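You operate a simulated robot arm through the tools that you are given. There is no shell and no other tool. Be economical: measure what you need, move in short steps, check, and stop when the job is done.

Carry out the task below with a simulated two-armed robot. There is one attempt and no reset: what you move stays moved.

Task
Fetch the white bush and set it on top of the small white cube. Take the blue pad on the top of the small blue table and put it away on the right end of the wooden bench. Take the beige pad and leave it on the fourth shelf from the bottom of the steel shelves. Put the teal cube that says "C2" from the top of the measuring bench on the shelf of the measuring bench and the teal cube labelled "263" on the glass plate there. Close the top drawer of the measuring bench. Put the red cube labelled "507" from the top of the measuring bench on the top of the orange cabinet and the red cube marked "C3" on the right end of the wooden bench. Do these in any order.

The check looks at the end state, three seconds after you hand in, the way a careful person would. Anything else that was tipped, shoved, dropped, spilled or broken makes it a failure.

Robot
Two 7-joint arms with two-finger parallel grippers on one trunk, on a base that drives. Base frame: it is fixed to the floor where the robot stands at the start and does not move with it; the origin is under the middle of the robot, x ahead of it, y to its left, z up. Readings come in m, degrees, newtons and seconds.
The left shoulder is at the start at [0.02, 0.138, 1.15], the right one opposite. With the tool pointing down near the work surface each hand reaches from about 0.1 to 0.48 m from the robot's upright axis, wherever it stands, measured 20 degrees to its own side. Places, roughly: beige pad (9x6x6 cm) [-1.8, -1.5, 0.9]; blue pad (9x6x6 cm) [-1.1, -1.6, 0.8]; fourth shelf of the steel shelves [-1.6, 1.1, 1.3]; glass plate [-1.5, -1.75, 1]; red cube [-2.75, -1.75, 1]; right end of the wooden bench (15x26 cm) [-5.3, -1.62, 0.88]; shelf of the measuring bench [-2.5, -1.6, 0.3]; small white cube (4x4x5 cm) [0.3, 0.2, 0.9]; teal cube [-1.75, -1.5, 1]; top drawer of the measuring bench [-1.7, -1.2, 0.8]; top of the orange cabinet [-2.1, 1.6, 0.9]; white bush (2x2x3 cm) [0.5, -0.2, 0.9]. Payload 1.57 kg a hand.
Tool frame (each hand has its own): the origin (TCP) lies between the finger pads and is the grasp point; the fingertips stand 0.03 m ahead of it; z points along the fingers, y is the line along which they close. The gripper opens to 0.08 m. The fingers are 0.017 m wide and 0.012 m thick; the gripper's body (0.04 by 0.082 m) begins 0.08 m behind the TCP.
Orientation is that of the tool frame in the base frame, as a unit quaternion [w, x, y, z]. With the fingers straight down and closing along the base's y, the tool's x points along the base's -x, its y along +y and its z along -z.

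Tools
- The arms move only by the tool send_rows. It takes "left_rows", "right_rows" or both (then of equal length, played together; a hand with none holds still); each is a list of rows, each an object of numbers (a shift or turn left out is 0, a gripper value left out holds the last): "jaw": the opening, from 0 (shut) to 1 (fully open); "tx", "ty", "tz": the shift along the tool's x, y, z in m; "rx", "ry", "rz": the turn, a rotation vector about the tool's x, y, z in degrees. In form: [{"jaw": .., "tx": .., "ty": .., "tz": .., "rx": .., "ry": .., "rz": ..}, ...]. A call has 1 to 10 rows; each row is the pose to reach, as a shift and turn from the pose commanded when the call began, along the tool's axes at that moment. Each row takes 0.2 s and may step no farther than 0.05 m and 8.6 degrees from the row before; otherwise, or with a gripper value out of range, the whole call is refused. Where a pose cannot be reached the arm comes as near as it can. A force on the tool above 40 N (or 10 N above the force at the start of the call, whichever is more), or a blocked arm, ends the call early, and 0.2 s more pass. Each finger travels about 0.045 m/s and halts on what it meets, pressing with about 37 N; the grip force reading is that of the motor and also rises with nothing between the fingers. The clock runs only during rows and for 0.2 s after the last one: add rows that repeat a pose to give the fingers time. The reply holds the time, the measured pose of the TCP, the force on the tool along the base axes, the opening and the grip force, in the units named above and with some noise, with the torque about the TCP (base axes, N m) and any sound that the robot's microphone picked up.
- Cameras (640 x 400 px; columns grow to the right, rows downward): "scene" is now at [0.1923, 0.0109, 1.056]; the picture's right is [0.12, -0.99, 0.00], its down [-0.34, -0.04, -0.94] and it looks along [0.93, 0.11, -0.34] (base axes); focal length 214 px, centre (320, 200). "left" rides on the left gripper at [0.072, 0.007, -0.122] in its tool frame; the picture's right is [-0.09, 1.00, 0.00], its down [-0.84, -0.08, -0.54] and it looks along [-0.54, -0.05, 0.84] (tool axes); focal length 238 px, centre (320, 200). "right" rides on the right gripper at [0.072, -0.007, -0.122] in its tool frame; the picture's right is [0.09, 1.00, 0.00], its down [-0.84, 0.08, -0.54] and it looks along [-0.54, 0.05, 0.84] (tool axes); focal length 238 px, centre (320, 200). There is no depth. A picture from a camera that has moved, and an enlarged one, comes with that camera's place and axes in the base frame and with its lens.
- capture(camera): a new picture of that camera. It takes no simulated time.
- move_column(by): slides the trunk up (or, below 0, down) by that many m; the arms and the scene camera ride with it, the base frame stays. It gives what a move gives, with no picture.
- roll_base(legs): drives the robot by 1 to 6 legs, each [ahead, left, turn to the left] in m, m and degrees, along the robot's own axes; the way and the turn of a leg run together, so that a leg with both is an arc; at most 1.5 m and 180 degrees a leg. The arms and the cameras ride along, it lands a little off, and it stops where it bumps. It gives what a move gives.
- head_to(pan, tilt): turns the head with the scene camera to pan (to the left, within 60 degrees either way) and tilt (down, from -29 to 69), counted from straight ahead of the robot. It gives what a move gives.
- inspect(camera, box): a new picture of the part [left, top, right, bottom] of that camera's present view, enlarged. It takes no simulated time.
- finish_job(): hands the job in; it is judged then, once.

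Work in short steps. Places have to be worked out from the pictures, the camera data and where the tool is seen: move nearer, look again, correct. Check each grasp and each placing, and mend what went wrong. You have 217 turns and 212 pictures in all, those below and enlarged ones among them. Open the grippers and draw the arms clear of the work before you hand the job in, unless the task says otherwise; then end with one line.

The tools are called after "Request:" as a command line: name --argument value ..., lists and objects as JSON in quotes. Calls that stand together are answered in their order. send_rows: Moves the arms, as the interface text tells. Its arguments: {"type":"object","properties":{"left_rows":{"type":"array"},"right_rows":{"type":"array"}},"required":[]} The other tools are called the same way: move_column (by) slides the trunk up or down; roll_base (legs) drives the base; head_to (pan, tilt) turns the head that bears the scene camera; capture (camera) takes a picture; inspect (camera, box) takes an enlarged picture of a part of a camera's view; finish_job () hands the job in.

At the start:

```text
t: 0.0
left_ee_pos: [0.3599, 0.1587, 1.0184]
left_orientation: [-0.187, -0.004, 0.982, -0.001]
left_wrist_force: [0.4, 0.2, -0.8]
left_moment: [-0.02, 0.0, -0.01]
left_gripper_width: 0.08
left_grip_force: 0.1
right_ee_pos: [0.3673, -0.1388, 1.017]
right_orientation: [-0.183, 0.003, 0.983, -0.001]
right_wrist_force: [0.4, -0.1, 0.8]
right_moment: [0.03, 0.01, 0.02]
right_gripper_width: 0.0797
right_grip_force: 0.1
trunk travel left (down, up): [-0.525, 0.715]
robot x, y, heading: [-0.0011, -0.0013, -0.1]
head pan, tilt: [6.7, 20.2]
```

scene: 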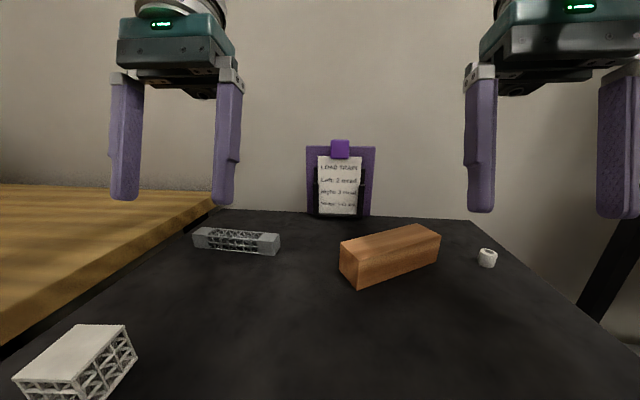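
right: 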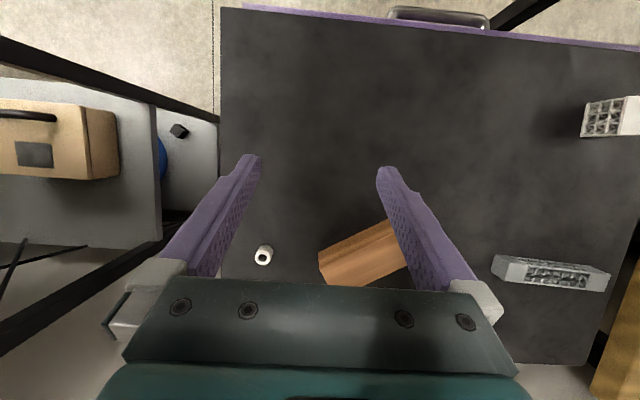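
left: 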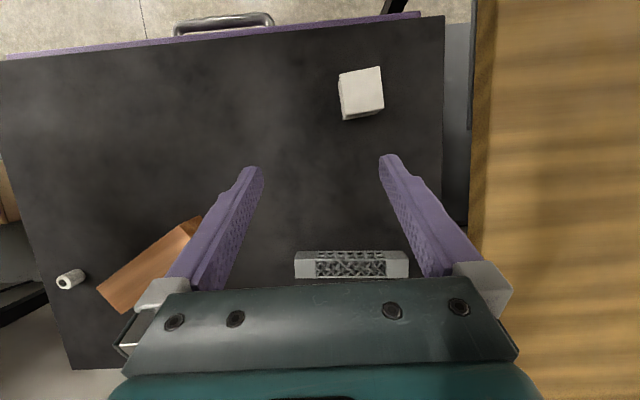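

I'll start with the bush: take an enlarged look at it and at the white cube.

Request:
inspect --camera "scene" --box '[400, 200, 560, 300]'

Request:
inspect --camera "left" --box '[280, 40, 440, 140]'

Request:
inspect --camera "right" --box '[200, 200, 360, 300]'

```text
4.00 times, centred on (480, 250) of scene
camera zoom: at [0.1923, 0.0109, 1.056], right [0.12, -0.99, 0.0], down [-0.34, -0.04, -0.94], along [0.93, 0.11, -0.34], focal length 858 px, centre (-320, 0)
```

zoom: 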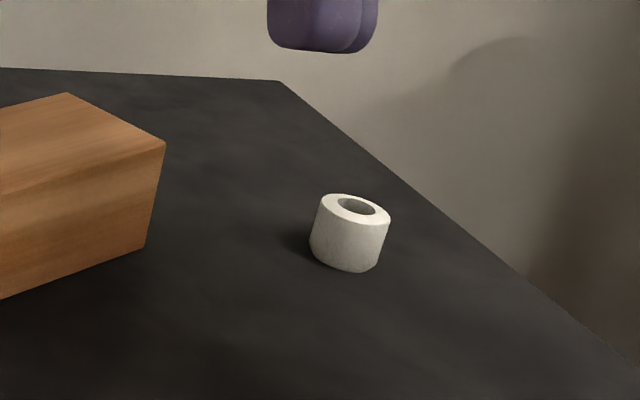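

```text
4.00 times, centred on (360, 90) of left
camera zoom: at [0.3378, 0.1644, 1.1575], right [0.08, 1.0, -0.03], down [0.98, -0.07, 0.2], along [0.19, -0.05, -0.98], focal length 953 px, centre (160, 640)
```

zoom: 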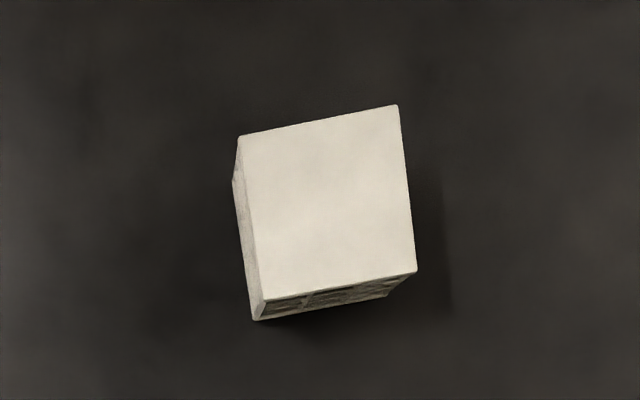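

```text
4.00 times, centred on (280, 250) of right
camera zoom: at [0.3447, -0.1463, 1.1576], right [-0.08, 1.0, 0.03], down [0.98, 0.07, 0.2], along [0.2, 0.05, -0.98], focal length 953 px, centre (480, 0)
```

zoom: 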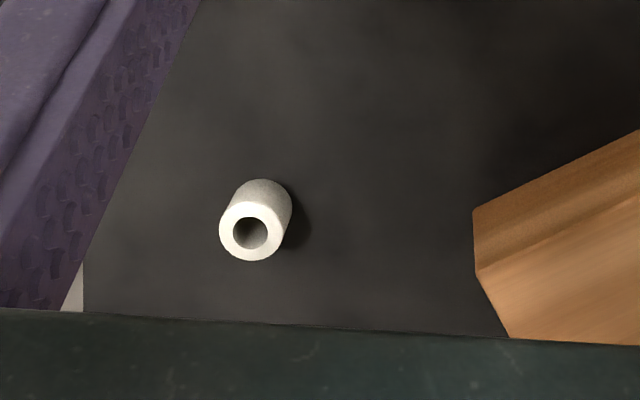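

The bush's top is at about (0.478, -0.196, 0.884) with the table at about z 0.855. I'll bring the right hand above it, pointing straight down.

Request:
send_rows --right_rows '[{"jaw": 0.7, "tx": -0.031, "ty": -0.014, "tz": 0.003, "ry": -5.3}, {"tx": -0.062, "ty": -0.028, "tz": 0.006, "ry": -10.6}, {"tx": -0.093, "ty": -0.042, "tz": 0.01, "ry": -15.9}, {"tx": -0.124, "ty": -0.057, "tz": 0.013, "ry": -21.1}, {"tx": -0.124, "ty": -0.057, "tz": 0.013, "ry": -21.1}]'

Request:
capture --camera "right"

Request:
capture --camera "scene"

```text
t: 1.2
left_ee_pos: [0.36, 0.1583, 1.0164]
left_orientation: [-0.188, -0.005, 0.982, -0.001]
left_wrist_force: [-0.8, 1.1, -0.5]
left_moment: [0.01, 0.03, -0.01]
left_gripper_width: 0.0799
left_grip_force: 0.0
right_ee_pos: [0.4756, -0.1983, 0.9613]
right_orientation: [0.0, 0.003, 1.0, -0.001]
right_wrist_force: [-0.5, -0.3, -0.3]
right_moment: [-0.01, 0.02, -0.02]
right_gripper_width: 0.0562
right_grip_force: 0.1
trunk travel left (down, up): [-0.525, 0.715]
robot x, y, heading: [0.0028, 0.001, 0.3]
head pan, tilt: [6.7, 20.2]
```

```text
205 pictures are left
camera right: at [0.4035, -0.2045, 1.0841], right [-0.09, 1.0, 0.0], down [0.84, 0.08, 0.54], along [0.54, 0.04, -0.84], focal length 238 px, centre (320, 200)
```

right: 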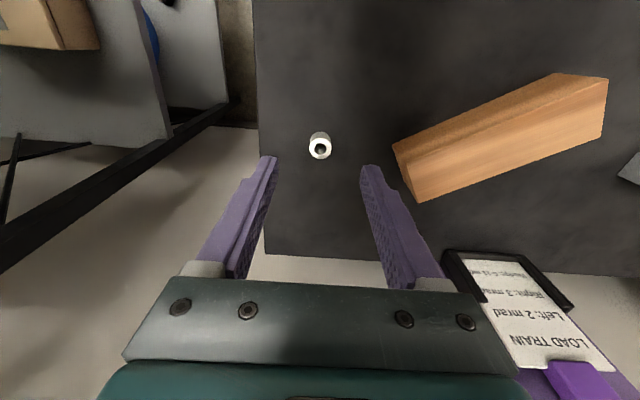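

```text
204 pictures are left
camera scene: at [0.1923, 0.0109, 1.056], right [0.12, -0.99, 0.0], down [-0.34, -0.04, -0.94], along [0.93, 0.11, -0.34], focal length 214 px, centre (320, 200)
```

scene: 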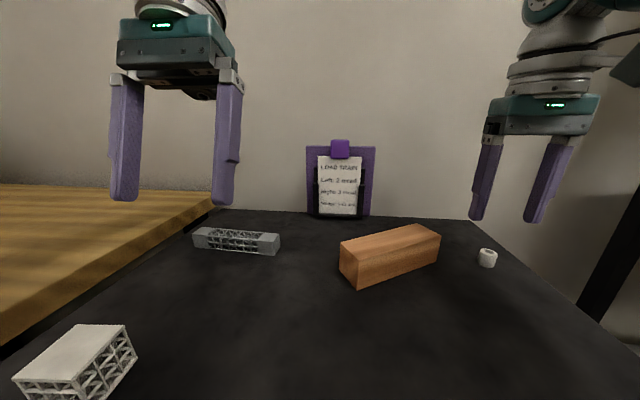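

Bush at about (0.478, -0.200), nearly under the TCP. I'll descend and close on it.

Request:
send_rows --right_rows '[{"tx": -0.002, "ty": -0.002, "tz": 0.035}, {"tx": -0.002, "ty": -0.002, "tz": 0.069}, {"tx": -0.002, "ty": -0.002, "tz": 0.069}, {"jaw": 0.0, "tx": -0.002, "ty": -0.002, "tz": 0.069}, {"tx": -0.002, "ty": -0.002, "tz": 0.069}, {"tx": -0.002, "ty": -0.002, "tz": 0.069}, {"tx": -0.002, "ty": -0.002, "tz": 0.069}]'

Request:
capture --camera "scene"

```text
t: 2.8
left_ee_pos: [0.3595, 0.1581, 1.0169]
left_orientation: [-0.189, -0.004, 0.982, -0.001]
left_wrist_force: [0.4, 0.4, 0.8]
left_moment: [0.02, -0.03, -0.04]
left_gripper_width: 0.0802
left_grip_force: 0.0
right_ee_pos: [0.4806, -0.1968, 0.894]
right_orientation: [0.0, 0.003, 1.0, -0.001]
right_wrist_force: [0.6, 0.2, 0.9]
right_moment: [0.01, -0.02, -0.03]
right_gripper_width: 0.0174
right_grip_force: 29.0
trunk travel left (down, up): [-0.525, 0.715]
robot x, y, heading: [-0.0007, 0.0012, 0.3]
head pan, tilt: [6.7, 20.2]
```

```text
203 pictures are left
camera scene: at [0.1923, 0.0109, 1.056], right [0.12, -0.99, 0.0], down [-0.34, -0.04, -0.94], along [0.93, 0.11, -0.34], focal length 214 px, centre (320, 200)
```

scene: 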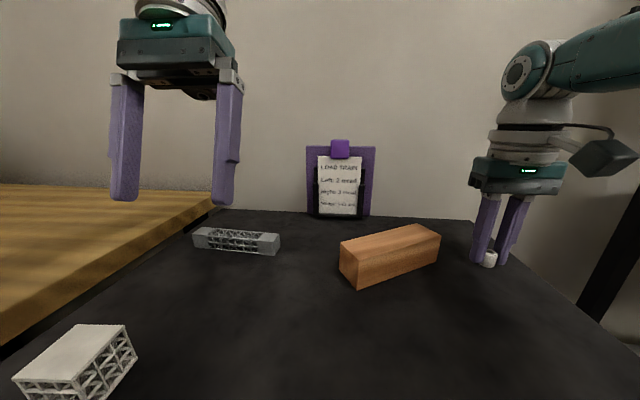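

The bush is gripped (17 mm). I'll lift it, and look to the left to see what's free for turning.

Request:
send_rows --right_rows '[{"tz": -0.045}, {"tz": -0.09}, {"tz": -0.13}]'

Request:
head_to --pan 50 --tilt 35

Request:
capture --camera "scene"

```text
t: 3.8
left_ee_pos: [0.3592, 0.1578, 1.0165]
left_orientation: [-0.189, -0.004, 0.982, 0.0]
left_wrist_force: [-0.1, 0.2, -0.6]
left_moment: [0.0, 0.0, 0.0]
left_gripper_width: 0.0799
left_grip_force: 0.0
right_ee_pos: [0.4642, -0.1969, 0.9867]
right_orientation: [-0.038, -0.002, 0.999, -0.004]
right_wrist_force: [-0.2, 0.4, -0.2]
right_moment: [-0.02, -0.02, 0.02]
right_gripper_width: 0.0173
right_grip_force: 31.9
right hand out of reach, approached as far as the arm can: row 3
trunk travel left (down, up): [-0.525, 0.715]
robot x, y, heading: [0.0013, 0.0009, 0.2]
head pan, tilt: [6.7, 20.2]
stopped in row 3 (right hand): the arm was blocked; the commanded pose is now the measured one
```

```text
t: 4.9
left_ee_pos: [0.3591, 0.1573, 1.0164]
left_orientation: [-0.189, -0.005, 0.982, -0.001]
left_wrist_force: [0.3, -0.6, -0.3]
left_moment: [0.05, 0.0, -0.02]
left_gripper_width: 0.0798
left_grip_force: 0.1
right_ee_pos: [0.4648, -0.1983, 0.9878]
right_orientation: [-0.039, -0.002, 0.999, -0.005]
right_wrist_force: [-0.1, -0.4, -0.3]
right_moment: [0.01, 0.0, 0.03]
right_gripper_width: 0.0171
right_grip_force: 32.3
trunk travel left (down, up): [-0.525, 0.715]
robot x, y, heading: [-0.0036, 0.0019, -0.1]
head pan, tilt: [50.0, 35.0]
```

```text
202 pictures are left
camera scene: at [0.1565, 0.0674, 1.0324], right [0.77, -0.64, 0.0], down [-0.37, -0.44, -0.82], along [0.53, 0.63, -0.57], focal length 214 px, centre (320, 200)
```

scene: 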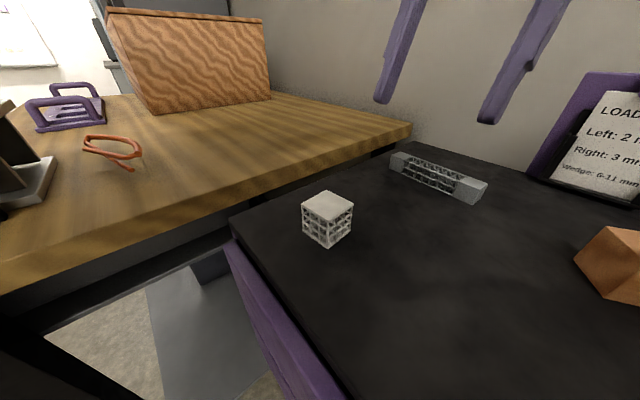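

Reaching across with the right hand is awkward, so I'll set the bush down in the middle of the table and take it with the left hand. First bring it over (0.31, 0.0) at height.

Request:
send_rows --right_rows '[{"tx": 0.045, "ty": 0.01, "tz": 0.0, "ry": -1.5}, {"tx": 0.09, "ty": 0.025, "tz": 0.0, "ry": -3}, {"tx": 0.13, "ty": 0.05, "tz": 0.005, "ry": -4.5}, {"tx": 0.152, "ty": 0.09, "tz": 0.01, "ry": -4.5}, {"tx": 0.152, "ty": 0.135, "tz": 0.015, "ry": -4.5}, {"tx": 0.152, "ty": 0.18, "tz": 0.015, "ry": -4.5}, {"tx": 0.152, "ty": 0.198, "tz": 0.02, "ry": -4.5}, {"tx": 0.152, "ty": 0.198, "tz": 0.02, "ry": -4.5}]'

Request:
capture --camera "right"

```text
t: 6.7
left_ee_pos: [0.3599, 0.1577, 1.0165]
left_orientation: [-0.188, -0.004, 0.982, -0.001]
left_wrist_force: [0.0, 0.3, -0.3]
left_moment: [-0.01, -0.03, 0.0]
left_gripper_width: 0.08
left_grip_force: 0.1
right_ee_pos: [0.3093, -0.0026, 0.9784]
right_orientation: [0.001, -0.002, 1.0, -0.005]
right_wrist_force: [-0.5, -0.4, 0.1]
right_moment: [0.01, 0.02, -0.02]
right_gripper_width: 0.0173
right_grip_force: 32.4
right hand out of reach, approached as far as the arm can: row 1, 2, 3
trunk travel left (down, up): [-0.525, 0.715]
robot x, y, heading: [-0.0011, 0.0006, 0.2]
head pan, tilt: [50.0, 35.0]
```

```text
201 pictures are left
camera right: at [0.2373, -0.0098, 1.0999], right [-0.1, 1.0, -0.01], down [0.83, 0.09, 0.54], along [0.54, 0.04, -0.84], focal length 238 px, centre (320, 200)
```

right: 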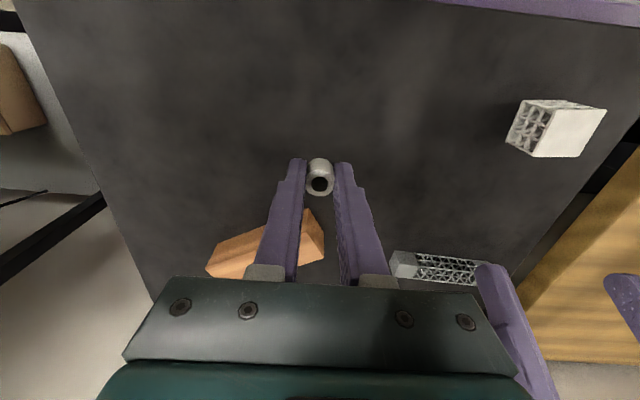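

Hand is over a free spot. I'll lower by 0.083 to the grasp height, release and rise.

Request:
send_rows --right_rows '[{"tz": 0.04}, {"tz": 0.07}, {"tz": 0.083}, {"tz": 0.083}, {"tz": 0.083, "jaw": 0.7}, {"tz": 0.083}, {"tz": 0.083}, {"tz": 0.04}, {"tz": 0.0}]'

Request:
capture --camera "right"

```text
t: 8.7
left_ee_pos: [0.3602, 0.1587, 1.0168]
left_orientation: [-0.188, -0.005, 0.982, -0.001]
left_wrist_force: [0.3, -0.1, -0.3]
left_moment: [0.01, -0.03, 0.01]
left_gripper_width: 0.0798
left_grip_force: 0.0
right_ee_pos: [0.3112, -0.0045, 0.9776]
right_orientation: [0.002, -0.002, 1.0, -0.005]
right_wrist_force: [0.9, 0.2, 0.4]
right_moment: [0.03, 0.01, -0.03]
right_gripper_width: 0.0559
right_grip_force: 0.0
trunk travel left (down, up): [-0.525, 0.715]
robot x, y, heading: [0.0022, -0.0001, 0.1]
head pan, tilt: [50.0, 35.0]
```

```text
200 pictures are left
camera right: at [0.2392, -0.0098, 1.0998], right [-0.1, 1.0, -0.01], down [0.83, 0.09, 0.54], along [0.54, 0.04, -0.84], focal length 238 px, centre (320, 200)
```

right: 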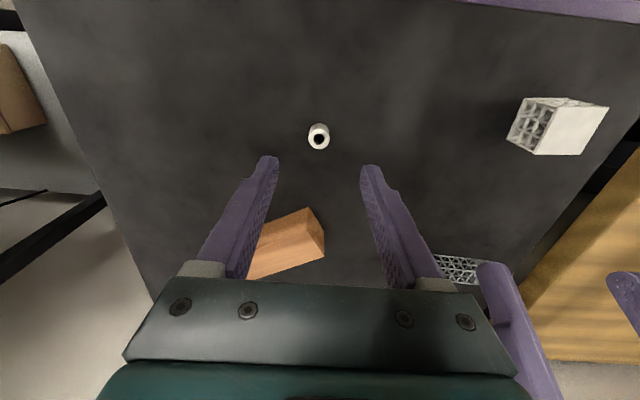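

The bush stands at about (0.310, -0.005). I'll swing the right hand aside and bring the left hand over the bush, pointing down.

Request:
send_rows --right_rows '[{"ty": -0.045}, {"ty": -0.09}, {"ty": -0.135}, {"ty": -0.17}, {"ty": -0.2}, {"ty": -0.22}, {"ty": -0.22}, {"ty": -0.22}]' --left_rows '[{"jaw": 0.7}, {"tx": 0.006, "ty": -0.03, "tz": 0.01, "ry": -4}, {"tx": 0.012, "ty": -0.06, "tz": 0.02, "ry": -8}, {"tx": 0.017, "ty": -0.09, "tz": 0.035, "ry": -12}, {"tx": 0.022, "ty": -0.12, "tz": 0.05, "ry": -16}, {"tx": 0.026, "ty": -0.15, "tz": 0.06, "ry": -20}, {"tx": 0.028, "ty": -0.163, "tz": 0.065, "ry": -21.7}, {"tx": 0.028, "ty": -0.163, "tz": 0.065, "ry": -21.7}]'

Request:
capture --camera "left"

```text
t: 10.5
left_ee_pos: [0.3123, -0.0057, 0.9659]
left_orientation: [0.001, -0.004, 1.0, 0.0]
left_wrist_force: [-0.1, -1.1, -0.7]
left_moment: [-0.01, 0.0, 0.0]
left_gripper_width: 0.0558
left_grip_force: 0.1
right_ee_pos: [0.3112, -0.2207, 0.9788]
right_orientation: [0.002, -0.001, 1.0, -0.004]
right_wrist_force: [0.0, 0.1, -0.1]
right_moment: [-0.02, -0.01, 0.0]
right_gripper_width: 0.0559
right_grip_force: 0.0
trunk travel left (down, up): [-0.525, 0.715]
robot x, y, heading: [0.0009, 0.0005, 0.1]
head pan, tilt: [50.0, 35.0]
```

```text
199 pictures are left
camera left: at [0.2403, 0.0008, 1.0881], right [0.08, 1.0, 0.0], down [0.84, -0.07, 0.54], along [0.54, -0.05, -0.84], focal length 238 px, centre (320, 200)
```

left: 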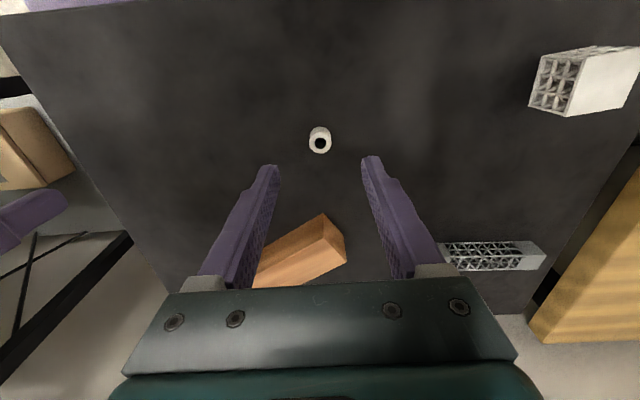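

Aligned over the bush; descend, grasp, lift.

Request:
send_rows --left_rows '[{"tz": 0.04}, {"tz": 0.072}, {"tz": 0.072}, {"tz": 0.072, "jaw": 0}, {"tz": 0.072}, {"tz": 0.072}, {"tz": 0.072}, {"tz": 0.03}, {"tz": -0.01}, {"tz": -0.03}]'

```text
t: 12.7
left_ee_pos: [0.311, -0.0067, 0.997]
left_orientation: [0.001, -0.004, 1.0, 0.001]
left_wrist_force: [-1.0, 0.2, 0.1]
left_moment: [-0.02, -0.02, 0.0]
left_gripper_width: 0.0174
left_grip_force: 32.5
right_ee_pos: [0.3119, -0.22, 0.9801]
right_orientation: [0.002, -0.002, 1.0, -0.004]
right_wrist_force: [0.6, 0.5, 0.4]
right_moment: [0.0, -0.01, 0.0]
right_gripper_width: 0.0559
right_grip_force: 0.0
trunk travel left (down, up): [-0.525, 0.715]
robot x, y, heading: [0.0015, 0.0057, -0.0]
head pan, tilt: [50.0, 35.0]
```

Held. Now move over the white cube at about (0.277, 0.203), staying high, and look.

Request:
send_rows --left_rows '[{"tx": 0.01, "ty": 0.045}, {"tx": 0.02, "ty": 0.09}, {"tx": 0.03, "ty": 0.135}, {"tx": 0.034, "ty": 0.18}, {"tx": 0.034, "ty": 0.209}, {"tx": 0.034, "ty": 0.209}]'

Request:
capture --camera "left"

Request:
capture --camera "scene"

```text
t: 14.1
left_ee_pos: [0.268, 0.2018, 0.9827]
left_orientation: [-0.026, 0.006, 1.0, 0.014]
left_wrist_force: [0.0, 0.1, 0.2]
left_moment: [0.01, 0.02, 0.02]
left_gripper_width: 0.0176
left_grip_force: 32.3
right_ee_pos: [0.3116, -0.2213, 0.9791]
right_orientation: [0.002, -0.002, 1.0, -0.004]
right_wrist_force: [0.3, 0.7, -0.1]
right_moment: [-0.04, 0.03, 0.01]
right_gripper_width: 0.0561
right_grip_force: 0.1
trunk travel left (down, up): [-0.525, 0.715]
robot x, y, heading: [0.0064, 0.0018, 0.1]
head pan, tilt: [50.0, 35.0]
```

```text
198 pictures are left
camera left: at [0.2021, 0.2059, 1.1092], right [0.11, 0.99, 0.02], down [0.86, -0.1, 0.5], along [0.5, -0.03, -0.87], focal length 238 px, centre (320, 200)
```

left: 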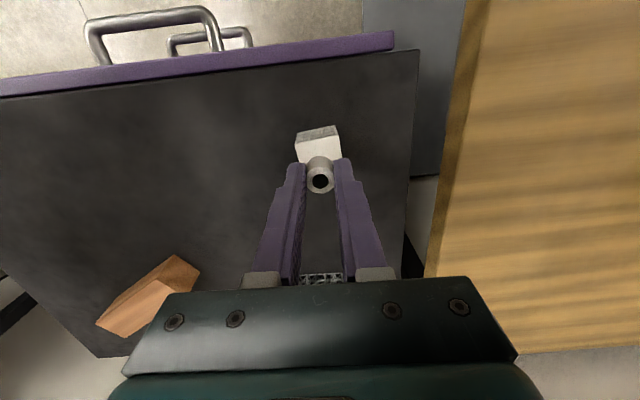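

```text
197 pictures are left
camera scene: at [0.1564, 0.0674, 1.0324], right [0.77, -0.64, 0.0], down [-0.37, -0.44, -0.82], along [0.53, 0.63, -0.57], focal length 214 px, centre (320, 200)
```

scene: 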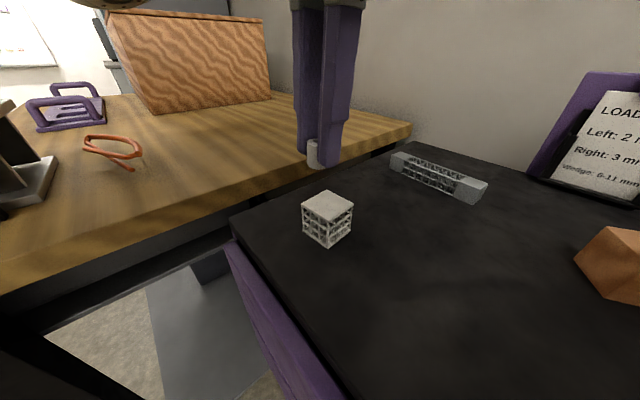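

The cube top is at about (0.279, 0.202, 0.900); the bush's bottom sits 0.038 below the TCP. I'll lower partway and read the pose.

Request:
send_rows --left_rows '[{"tx": -0.001, "tz": 0.025}, {"tx": -0.001, "tz": 0.04}, {"tx": -0.001, "tz": 0.04}]'

Request:
inspect --camera "left" --box '[240, 90, 400, 190]'

Request:
inspect --camera "scene" --box '[250, 130, 410, 270]'

```text
t: 14.9
left_ee_pos: [0.2781, 0.2032, 0.9566]
left_orientation: [0.001, -0.004, 1.0, 0.0]
left_wrist_force: [-1.2, 0.3, -0.7]
left_moment: [0.01, 0.03, 0.0]
left_gripper_width: 0.0173
left_grip_force: 32.4
right_ee_pos: [0.3107, -0.2209, 0.9791]
right_orientation: [0.002, -0.002, 1.0, -0.005]
right_wrist_force: [-0.4, -0.3, 0.7]
right_moment: [-0.03, 0.01, 0.01]
right_gripper_width: 0.056
right_grip_force: 0.2
trunk travel left (down, up): [-0.525, 0.715]
robot x, y, heading: [-0.0022, 0.0019, -0.2]
head pan, tilt: [50.0, 35.0]
```

```text
4.00 times, centred on (320, 140) of left
camera zoom: at [0.205, 0.208, 1.0771], right [0.08, 1.0, 0.0], down [0.84, -0.07, 0.54], along [0.54, -0.05, -0.84], focal length 953 px, centre (320, 440)
```

zoom: 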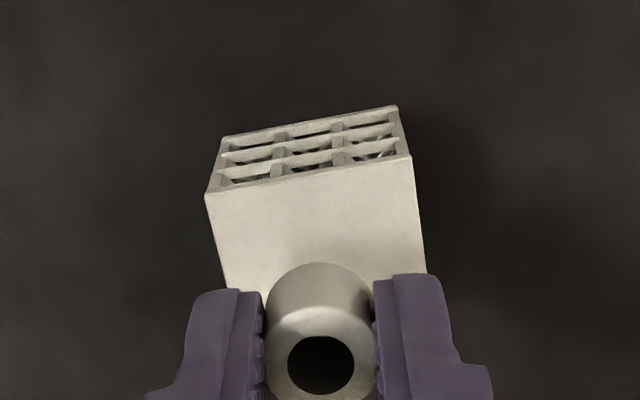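

```text
2.86 times, centred on (330, 200) of scene
camera zoom: at [0.1564, 0.0675, 1.0324], right [0.77, -0.64, 0.0], down [-0.37, -0.44, -0.82], along [0.53, 0.63, -0.57], focal length 613 px, centre (291, 200)
```

zoom: 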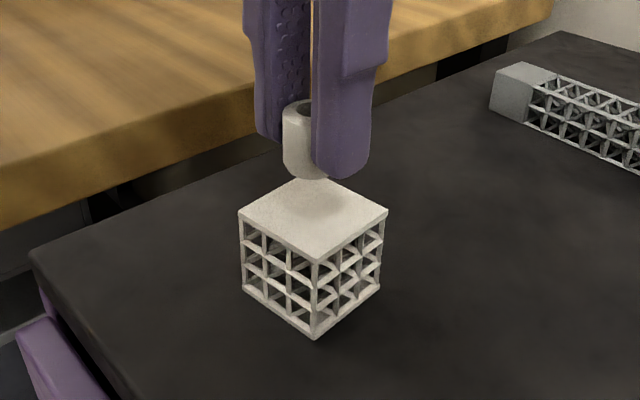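

The bush is centred over the cube, about 18 mm above. Lower gently until contact.

Request:
send_rows --left_rows '[{"tz": 0.01}, {"tz": 0.015}, {"tz": 0.017}, {"tz": 0.017}]'

Request:
inspect --camera "scene" --box '[250, 130, 410, 270]'

```text
t: 15.9
left_ee_pos: [0.2779, 0.202, 0.9402]
left_orientation: [0.001, -0.005, 1.0, 0.001]
left_wrist_force: [0.3, -0.6, 0.2]
left_moment: [-0.03, -0.01, 0.01]
left_gripper_width: 0.0172
left_grip_force: 32.7
right_ee_pos: [0.3127, -0.2193, 0.9799]
right_orientation: [0.002, -0.002, 1.0, -0.005]
right_wrist_force: [1.1, -0.5, -0.3]
right_moment: [0.01, -0.01, 0.0]
right_gripper_width: 0.0558
right_grip_force: 0.1
trunk travel left (down, up): [-0.525, 0.715]
robot x, y, heading: [-0.0002, -0.0021, 0.2]
head pan, tilt: [50.0, 35.0]
```

```text
2.86 times, centred on (330, 200) of scene
camera zoom: at [0.1564, 0.0675, 1.0324], right [0.77, -0.64, 0.0], down [-0.37, -0.44, -0.82], along [0.53, 0.63, -0.57], focal length 613 px, centre (291, 200)
```

zoom: 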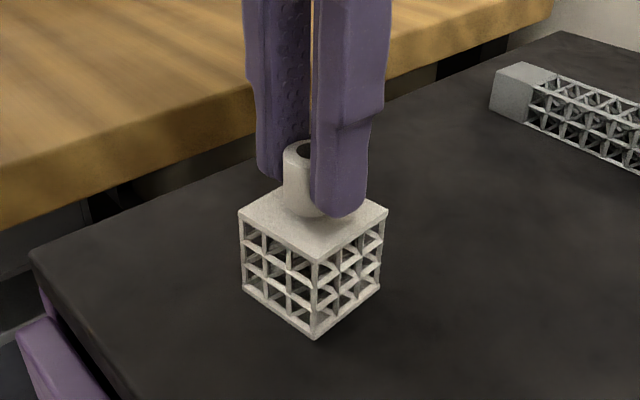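

No contact force yet; continue in 2 mm steps.

Request:
send_rows --left_rows '[{"tz": 0.002}, {"tz": 0.002}]'

```text
t: 16.5
left_ee_pos: [0.277, 0.2007, 0.9377]
left_orientation: [0.0, -0.004, 1.0, 0.0]
left_wrist_force: [0.1, -0.3, -0.4]
left_moment: [-0.04, 0.03, -0.02]
left_gripper_width: 0.0174
left_grip_force: 32.0
right_ee_pos: [0.313, -0.2202, 0.9798]
right_orientation: [0.002, -0.001, 1.0, -0.004]
right_wrist_force: [0.3, -0.1, 0.9]
right_moment: [0.01, -0.01, -0.02]
right_gripper_width: 0.0562
right_grip_force: 0.0
trunk travel left (down, up): [-0.525, 0.715]
robot x, y, heading: [-0.003, -0.0009, 0.1]
head pan, tilt: [50.0, 35.0]
```

Request:
send_rows --left_rows '[{"tz": 0.002}, {"tz": 0.002}]'

Request:
inspect --camera "scene" --box '[290, 150, 370, 220]'

```text
t: 17.1
left_ee_pos: [0.2769, 0.2015, 0.9358]
left_orientation: [0.001, -0.004, 1.0, 0.0]
left_wrist_force: [0.4, -0.5, -0.4]
left_moment: [-0.02, 0.01, -0.01]
left_gripper_width: 0.0175
left_grip_force: 32.2
right_ee_pos: [0.312, -0.2189, 0.9788]
right_orientation: [0.001, -0.002, 1.0, -0.004]
right_wrist_force: [-0.7, -0.5, -1.2]
right_moment: [-0.01, 0.01, 0.03]
right_gripper_width: 0.056
right_grip_force: 0.0
trunk travel left (down, up): [-0.525, 0.715]
robot x, y, heading: [0.0003, -0.0021, 0.4]
head pan, tilt: [50.0, 35.0]
```

```text
5.71 times, centred on (330, 185) of scene
camera zoom: at [0.1564, 0.0675, 1.0324], right [0.77, -0.64, 0.0], down [-0.37, -0.44, -0.82], along [0.53, 0.63, -0.57], focal length 1226 px, centre (263, 286)
```

zoom: 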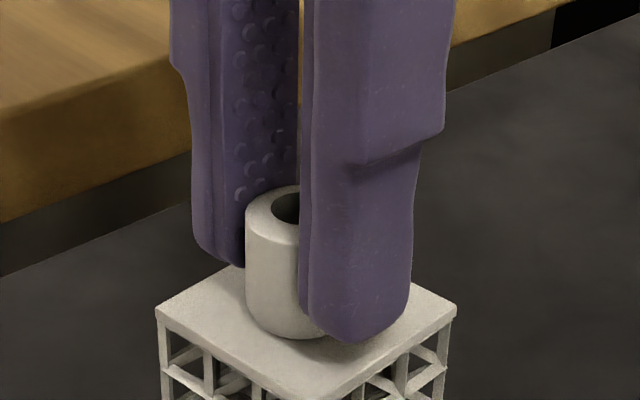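

Slightly off centre by ~5 mm; correct by (0.003, -0.002) and go on down.

Request:
send_rows --left_rows '[{"tx": -0.003, "ty": -0.002}, {"tx": -0.003, "ty": -0.002, "tz": 0.002}, {"tx": -0.003, "ty": -0.002, "tz": 0.002}]'

Request:
inspect --camera "scene" --box '[290, 150, 370, 220]'

```text
t: 17.9
left_ee_pos: [0.2798, 0.1995, 0.9345]
left_orientation: [0.002, -0.004, 1.0, -0.001]
left_wrist_force: [-2.0, -2.9, 20.8]
left_moment: [-0.07, 0.11, 0.01]
left_gripper_width: 0.0175
left_grip_force: 33.0
right_ee_pos: [0.3128, -0.2205, 0.9798]
right_orientation: [0.002, -0.002, 1.0, -0.005]
right_wrist_force: [0.0, -0.1, -0.4]
right_moment: [-0.02, 0.0, 0.01]
right_gripper_width: 0.056
right_grip_force: 0.1
trunk travel left (down, up): [-0.525, 0.715]
robot x, y, heading: [-0.0035, -0.0014, 0.1]
head pan, tilt: [50.0, 35.0]
```

```text
5.71 times, centred on (330, 185) of scene
camera zoom: at [0.1568, 0.0677, 1.0328], right [0.77, -0.64, 0.0], down [-0.37, -0.44, -0.82], along [0.53, 0.63, -0.57], focal length 1226 px, centre (263, 286)
```

zoom: 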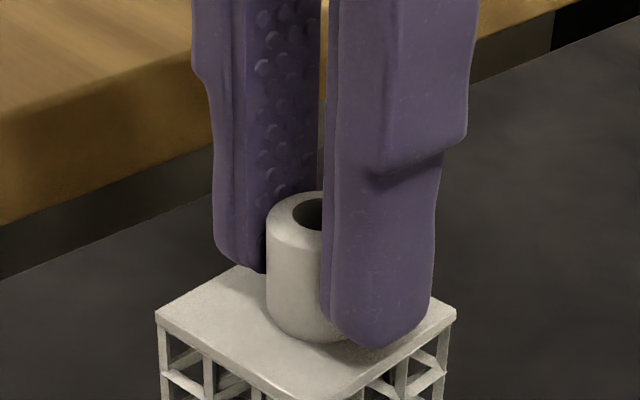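

Contact made (21 N), well centred. Back off a millimetre, release, and rise.

Request:
send_rows --left_rows '[{"tz": -0.001}, {"jaw": 0.5, "tz": -0.001}, {"tz": -0.001}, {"tz": -0.001}, {"tz": -0.03}, {"tz": -0.045}, {"tz": -0.06, "tx": 0.02}]'

Request:
inspect --camera "scene" --box '[250, 130, 410, 270]'

```text
t: 19.5
left_ee_pos: [0.2547, 0.2031, 0.9829]
left_orientation: [-0.022, -0.008, 1.0, 0.006]
left_wrist_force: [0.0, -0.1, -0.7]
left_moment: [0.01, 0.02, -0.01]
left_gripper_width: 0.04
left_grip_force: 0.1
right_ee_pos: [0.3121, -0.22, 0.9792]
right_orientation: [0.001, -0.002, 1.0, -0.004]
right_wrist_force: [0.1, -0.1, -0.3]
right_moment: [-0.02, 0.0, 0.01]
right_gripper_width: 0.056
right_grip_force: 0.0
trunk travel left (down, up): [-0.525, 0.715]
robot x, y, heading: [0.0005, -0.001, -0.2]
head pan, tilt: [50.0, 35.0]
```

```text
2.86 times, centred on (330, 200) of scene
camera zoom: at [0.1563, 0.0675, 1.0324], right [0.77, -0.64, 0.0], down [-0.37, -0.44, -0.82], along [0.53, 0.63, -0.57], focal length 613 px, centre (291, 200)
```

zoom: 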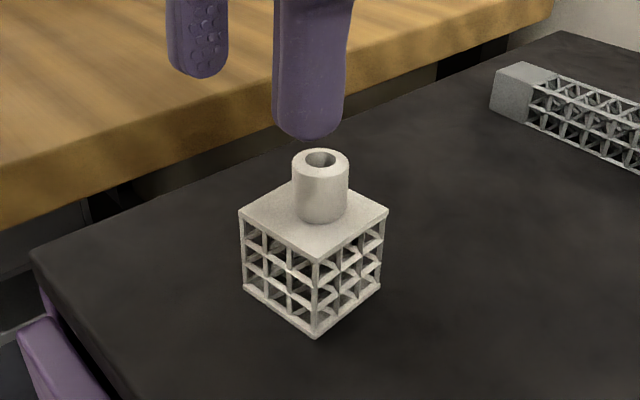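

The bush stands on the cube. I'll raise the trunk a bit for clearance, back off, and turn right to look at the room.

Request:
move_column --by 0.1

Request:
roll_base --legs '[[-0.6, 0, 0], [0, 0, -90]]'

Request:
head_to --pan 0 --tilt 15

Request:
capture --camera "scene"

```text
t: 20.8
left_ee_pos: [0.2545, 0.201, 1.0828]
left_orientation: [-0.019, -0.005, 1.0, 0.005]
left_wrist_force: [1.3, 0.1, 0.5]
left_moment: [0.0, -0.02, 0.0]
left_gripper_width: 0.0399
left_grip_force: 0.0
right_ee_pos: [0.3118, -0.2204, 1.0788]
right_orientation: [0.001, -0.002, 1.0, -0.004]
right_wrist_force: [0.6, 0.5, 0.1]
right_moment: [0.0, -0.01, -0.03]
right_gripper_width: 0.0557
right_grip_force: 0.0
trunk travel left (down, up): [-0.625, 0.615]
robot x, y, heading: [0.0013, -0.0016, 0.1]
head pan, tilt: [50.0, 35.0]
```

```text
t: 28.0
left_ee_pos: [-0.3866, -0.2549, 1.0825]
left_orientation: [-0.008, 0.709, 0.704, 0.016]
left_wrist_force: [1.0, -0.8, 0.1]
left_moment: [0.0, 0.01, 0.0]
left_gripper_width: 0.0401
left_grip_force: 0.0
right_ee_pos: [-0.8094, -0.3091, 1.0797]
right_orientation: [-0.003, 0.709, 0.705, -0.004]
right_wrist_force: [-0.3, -0.6, -0.5]
right_moment: [-0.02, 0.01, -0.03]
right_gripper_width: 0.0561
right_grip_force: 0.1
trunk travel left (down, up): [-0.625, 0.615]
robot x, y, heading: [-0.5821, -0.0026, -90.6]
head pan, tilt: [50.0, 35.0]
```

```text
t: 29.2
left_ee_pos: [-0.3866, -0.254, 1.0812]
left_orientation: [-0.009, 0.709, 0.705, 0.018]
left_wrist_force: [-0.8, -0.4, 0.9]
left_moment: [0.0, 0.02, 0.01]
left_gripper_width: 0.04
left_grip_force: 0.0
right_ee_pos: [-0.8101, -0.3084, 1.0789]
right_orientation: [-0.001, 0.709, 0.705, -0.004]
right_wrist_force: [-0.3, -0.2, 0.1]
right_moment: [-0.02, 0.01, 0.02]
right_gripper_width: 0.0562
right_grip_force: 0.2
trunk travel left (down, up): [-0.625, 0.615]
robot x, y, heading: [-0.5849, -0.0002, -90.4]
head pan, tilt: [0.0, 15.0]
```

```text
190 pictures are left
camera scene: at [-0.5874, -0.1921, 1.1644], right [-1.0, 0.01, 0.0], down [0.0, 0.26, -0.97], along [-0.01, -0.97, -0.26], focal length 214 px, centre (320, 200)
```

scene: 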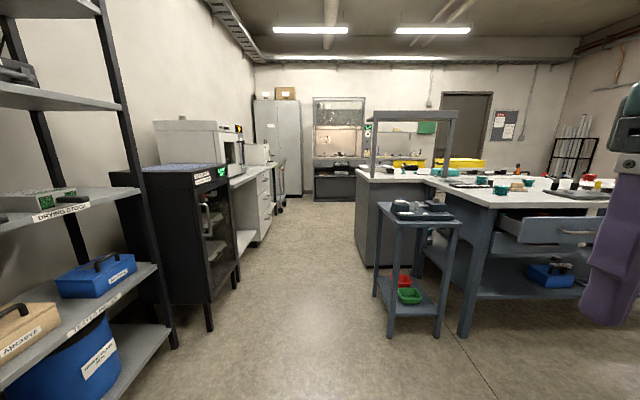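

I see the small blue table and the measuring bench with its open drawer. Pan right for the bench.

Request:
head_to --pan -40 --tilt 15

Request:
capture --camera "scene"

Request:
inspect --camera "scene" --box '[100, 100, 340, 250]'

```text
t: 30.2
left_ee_pos: [-0.3871, -0.2549, 1.0811]
left_orientation: [-0.008, 0.709, 0.705, 0.017]
left_wrist_force: [0.1, 0.8, 0.8]
left_moment: [0.01, 0.0, -0.02]
left_gripper_width: 0.0402
left_grip_force: 0.0
right_ee_pos: [-0.8098, -0.3085, 1.079]
right_orientation: [-0.001, 0.709, 0.705, -0.005]
right_wrist_force: [-0.3, 0.6, 0.4]
right_moment: [-0.01, 0.01, 0.02]
right_gripper_width: 0.056
right_grip_force: 0.1
trunk travel left (down, up): [-0.625, 0.615]
robot x, y, heading: [-0.5868, 0.0052, -90.6]
head pan, tilt: [-40.0, 15.0]
```

```text
189 pictures are left
camera scene: at [-0.6472, -0.1697, 1.1644], right [-0.76, 0.65, 0.0], down [0.17, 0.2, -0.97], along [-0.63, -0.73, -0.26], focal length 214 px, centre (320, 200)
```

scene: 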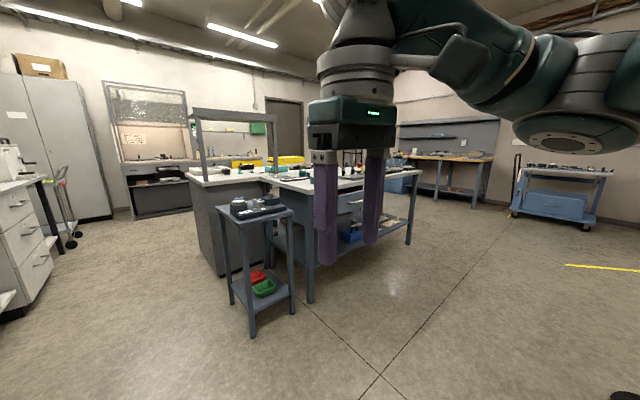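

```text
2.67 times, centred on (220, 175) of scene
camera zoom: at [-0.6472, -0.1697, 1.1644], right [-0.76, 0.65, 0.0], down [0.17, 0.2, -0.97], along [-0.63, -0.73, -0.26], focal length 572 px, centre (587, 267)
```

zoom: 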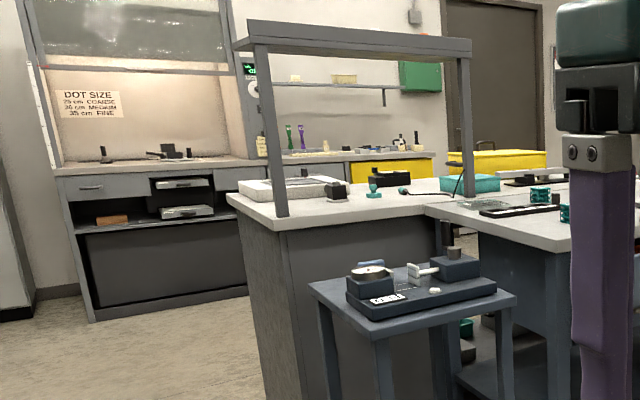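

I need a nearer look. I'll drive to about (-1.15, -0.65), still facing -y.

Request:
roll_base --legs '[[0.65, -0.55, 0]]'

Request:
head_to --pan 0 --tilt 30

Request:
capture --camera "scene"

Request:
inspect --camera "scene" --box '[200, 100, 440, 250]'

```text
t: 34.7
left_ee_pos: [-0.9449, -0.8914, 1.0824]
left_orientation: [-0.009, 0.715, 0.699, 0.018]
left_wrist_force: [0.0, 0.8, -0.5]
left_moment: [-0.01, 0.02, 0.0]
left_gripper_width: 0.0398
left_grip_force: 0.0
right_ee_pos: [-1.368, -0.9387, 1.079]
right_orientation: [-0.003, 0.714, 0.7, -0.005]
right_wrist_force: [0.0, 0.6, 0.1]
right_moment: [0.03, 0.01, -0.01]
right_gripper_width: 0.0562
right_grip_force: 0.0
trunk travel left (down, up): [-0.625, 0.615]
robot x, y, heading: [-1.139, -0.6323, -91.1]
head pan, tilt: [-40.0, 15.0]
```

```text
t: 35.8
left_ee_pos: [-0.9455, -0.8912, 1.0814]
left_orientation: [-0.009, 0.715, 0.699, 0.018]
left_wrist_force: [-0.1, 0.8, 0.4]
left_moment: [0.01, -0.02, 0.02]
left_gripper_width: 0.0402
left_grip_force: 0.0
right_ee_pos: [-1.3679, -0.94, 1.0791]
right_orientation: [-0.002, 0.715, 0.699, -0.005]
right_wrist_force: [0.2, -0.6, -0.6]
right_moment: [0.01, 0.03, 0.01]
right_gripper_width: 0.056
right_grip_force: 0.0
trunk travel left (down, up): [-0.625, 0.615]
robot x, y, heading: [-1.1392, -0.6359, -91.2]
head pan, tilt: [0.0, 30.0]
```

```text
187 pictures are left
camera scene: at [-1.145, -0.8232, 1.1402], right [-1.0, 0.03, 0.0], down [0.01, 0.5, -0.87], along [-0.02, -0.87, -0.5], focal length 214 px, centre (320, 200)
```

scene: 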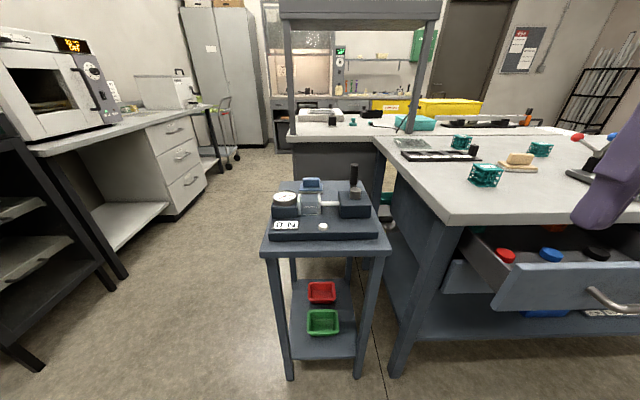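

```text
2.67 times, centred on (320, 175) of scene
camera zoom: at [-1.145, -0.8232, 1.1402], right [-1.0, 0.03, 0.0], down [0.01, 0.5, -0.87], along [-0.02, -0.87, -0.5], focal length 572 px, centre (320, 267)
```

zoom: 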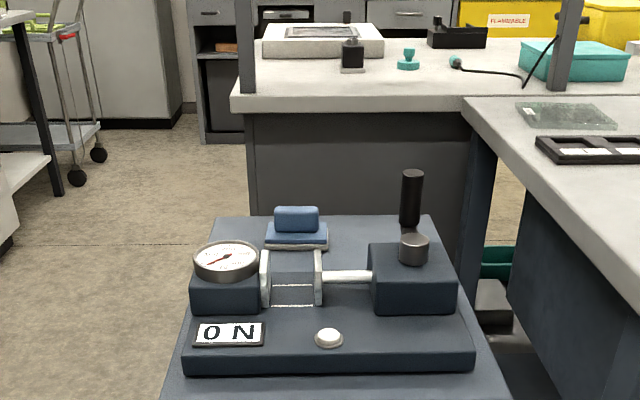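

The blue pad with its handle sits behind the instrument at about (-1.13, -1.57). First I'll handle the bench: move in front of the open drawer, keeping clear of it, and look.

Request:
roll_base --legs '[[-0.15, -0.62, 1.1]]'

Request:
head_to --pan 0 --tilt 28

Request:
capture --camera "scene"

Request:
inspect --camera "scene" --box '[200, 100, 440, 250]'

```text
t: 39.4
left_ee_pos: [-1.5727, -0.7315, 1.0814]
left_orientation: [-0.01, 0.701, 0.713, 0.018]
left_wrist_force: [0.1, -1.4, 1.0]
left_moment: [0.04, -0.01, 0.04]
left_gripper_width: 0.04
left_grip_force: 0.0
right_ee_pos: [-1.9936, -0.7961, 1.0793]
right_orientation: [-0.002, 0.701, 0.713, -0.004]
right_wrist_force: [-0.3, 0.1, 0.3]
right_moment: [-0.01, -0.03, 0.0]
right_gripper_width: 0.0557
right_grip_force: 0.1
trunk travel left (down, up): [-0.625, 0.615]
robot x, y, heading: [-1.7783, -0.4826, -89.3]
head pan, tilt: [0.0, 30.0]
```

```text
t: 40.1
left_ee_pos: [-1.5732, -0.7312, 1.0814]
left_orientation: [-0.009, 0.701, 0.713, 0.019]
left_wrist_force: [-0.1, 1.3, 0.9]
left_moment: [0.01, 0.0, -0.01]
left_gripper_width: 0.04
left_grip_force: 0.1
right_ee_pos: [-1.9943, -0.7955, 1.0778]
right_orientation: [-0.003, 0.701, 0.713, -0.005]
right_wrist_force: [0.6, -0.1, 0.1]
right_moment: [-0.03, -0.01, -0.01]
right_gripper_width: 0.0557
right_grip_force: 0.0
trunk travel left (down, up): [-0.625, 0.615]
robot x, y, heading: [-1.7752, -0.4803, -89.1]
head pan, tilt: [0.0, 28.0]
```

```text
185 pictures are left
camera scene: at [-1.7747, -0.6715, 1.1434], right [-1.0, -0.01, 0.0], down [-0.01, 0.47, -0.88], along [0.01, -0.88, -0.47], focal length 214 px, centre (320, 200)
```

scene: 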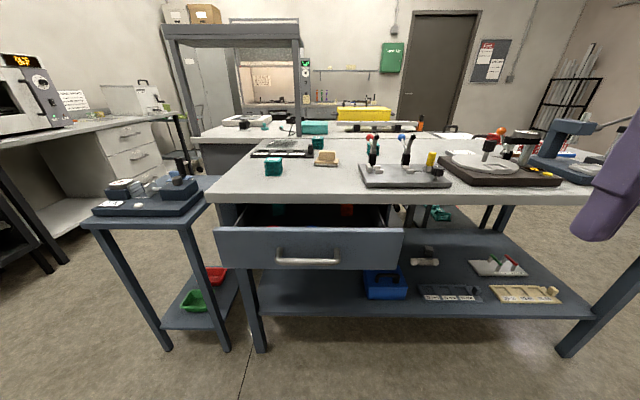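

```text
2.67 times, centred on (320, 175) of scene
camera zoom: at [-1.7747, -0.6715, 1.1434], right [-1.0, -0.01, 0.0], down [-0.01, 0.47, -0.88], along [0.01, -0.88, -0.47], focal length 572 px, centre (320, 267)
```

zoom: 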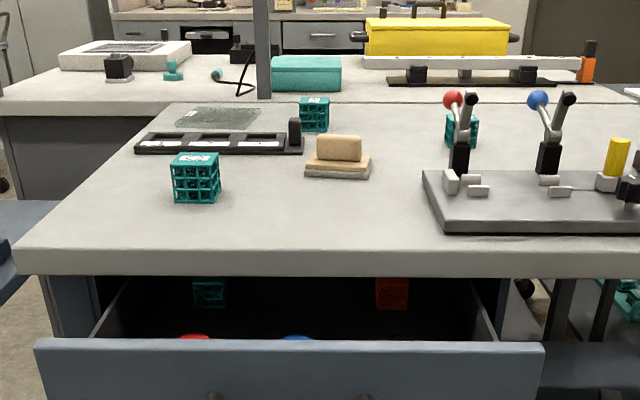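

Bench top works out at z ≈ 0.88. Inspect the teal cubes for labels.

Request:
inspect --camera "scene" --box '[250, 130, 346, 190]'

Request:
inspect --camera "scene" --box '[350, 110, 590, 260]'

```text
6.67 times, centred on (298, 160) of scene
camera zoom: at [-1.7747, -0.6715, 1.1434], right [-1.0, -0.01, 0.0], down [-0.01, 0.47, -0.88], along [0.01, -0.88, -0.47], focal length 1430 px, centre (467, 467)
```

zoom: 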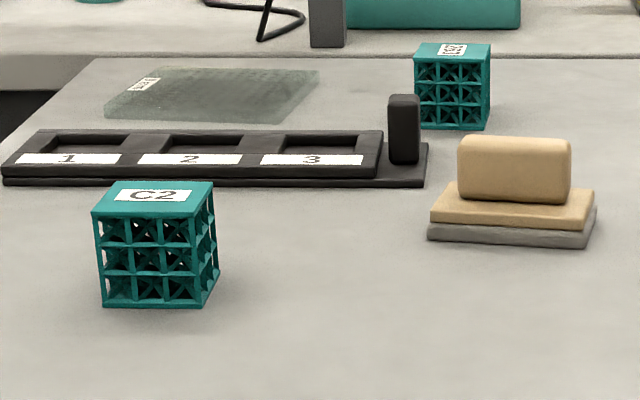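

```text
2.67 times, centred on (470, 185) of scene
camera zoom: at [-1.7747, -0.6715, 1.1434], right [-1.0, -0.01, 0.0], down [-0.01, 0.47, -0.88], along [0.01, -0.88, -0.47], focal length 572 px, centre (-80, 240)
```

zoom: 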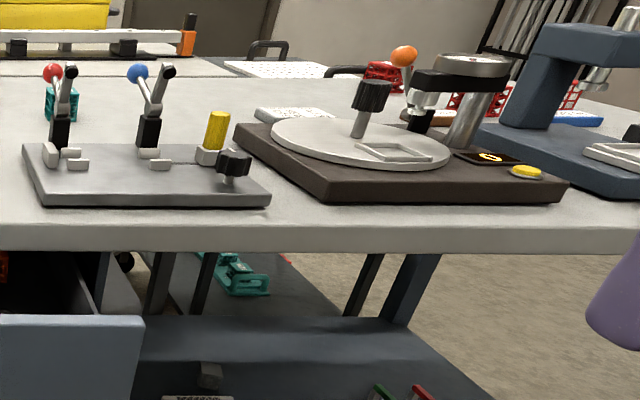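

The near-left teal cube is "C2". First the drawer: I'll close the right hand and pitch it forward so the fingertips point at the drawer front.

Request:
send_rows --right_rows '[{"jaw": 0, "tx": -0.01, "ty": 0.01, "ry": -8}, {"tx": -0.02, "ty": 0.02, "ry": -16}, {"tx": -0.03, "ty": 0.03, "ry": -24}, {"tx": -0.04, "ty": 0.04, "ry": -32}, {"tx": -0.05, "ty": 0.05, "ry": -40}, {"tx": -0.06, "ty": 0.06, "ry": -48}, {"tx": -0.07, "ty": 0.07, "ry": -56}, {"tx": -0.08, "ty": 0.08, "ry": -64}, {"tx": -0.09, "ty": 0.09, "ry": -72}, {"tx": -0.1, "ty": 0.1, "ry": -80}]'

Request:
capture --camera "scene"

```text
t: 42.3
left_ee_pos: [-1.5719, -0.7309, 1.0807]
left_orientation: [-0.009, 0.701, 0.713, 0.018]
left_wrist_force: [-0.2, 0.6, 0.6]
left_moment: [-0.01, -0.01, 0.01]
left_gripper_width: 0.04
left_grip_force: 0.0
right_ee_pos: [-1.8903, -0.8927, 1.077]
right_orientation: [0.457, 0.534, 0.547, -0.454]
right_wrist_force: [-0.6, 0.6, 0.5]
right_moment: [0.0, 0.03, 0.01]
right_gripper_width: 0.0
right_grip_force: 22.0
trunk travel left (down, up): [-0.625, 0.615]
robot x, y, heading: [-1.7748, -0.4783, -89.0]
head pan, tilt: [0.0, 28.0]
```

```text
181 pictures are left
camera scene: at [-1.7746, -0.6715, 1.1434], right [-1.0, -0.01, 0.0], down [-0.01, 0.47, -0.88], along [0.01, -0.88, -0.47], focal length 214 px, centre (320, 200)
```

scene: 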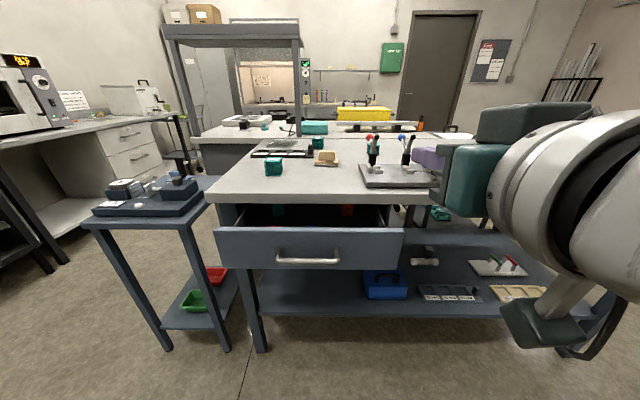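

The hand points forward. Lower the trunk 0.30 so the fingertips are at the drawer front's height, and look.

Request:
move_column --by -0.3

Request:
capture --camera "right"

Request:
capture --camera "scene"

```text
t: 45.3
left_ee_pos: [-1.5729, -0.7315, 0.7815]
left_orientation: [-0.009, 0.701, 0.713, 0.019]
left_wrist_force: [-0.6, 0.0, -0.2]
left_moment: [-0.04, 0.03, 0.0]
left_gripper_width: 0.0401
left_grip_force: 0.1
right_ee_pos: [-1.8906, -0.8942, 0.7777]
right_orientation: [0.458, 0.533, 0.548, -0.454]
right_wrist_force: [0.5, -0.4, 0.8]
right_moment: [-0.02, -0.04, 0.02]
right_gripper_width: 0.0
right_grip_force: 21.1
trunk travel left (down, up): [-0.325, 0.915]
robot x, y, heading: [-1.7766, -0.4787, -89.5]
head pan, tilt: [0.0, 28.0]
```

```text
180 pictures are left
camera right: at [-1.9004, -0.763, 0.7276], right [0.99, 0.03, -0.1], down [0.08, 0.39, 0.92], along [0.07, -0.92, 0.39], focal length 238 px, centre (320, 200)
```

right: 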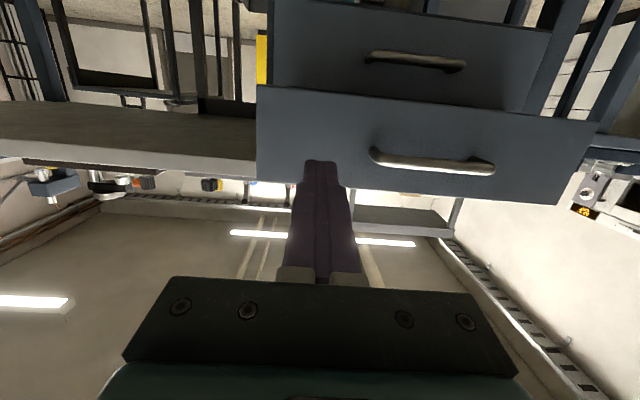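

```text
179 pictures are left
camera scene: at [-1.7747, -0.6716, 0.8434], right [-1.0, -0.01, 0.0], down [-0.01, 0.47, -0.88], along [0.01, -0.88, -0.47], focal length 214 px, centre (320, 200)
```

scene: 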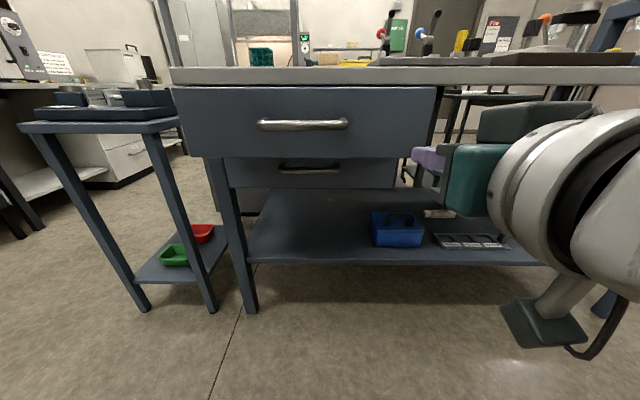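

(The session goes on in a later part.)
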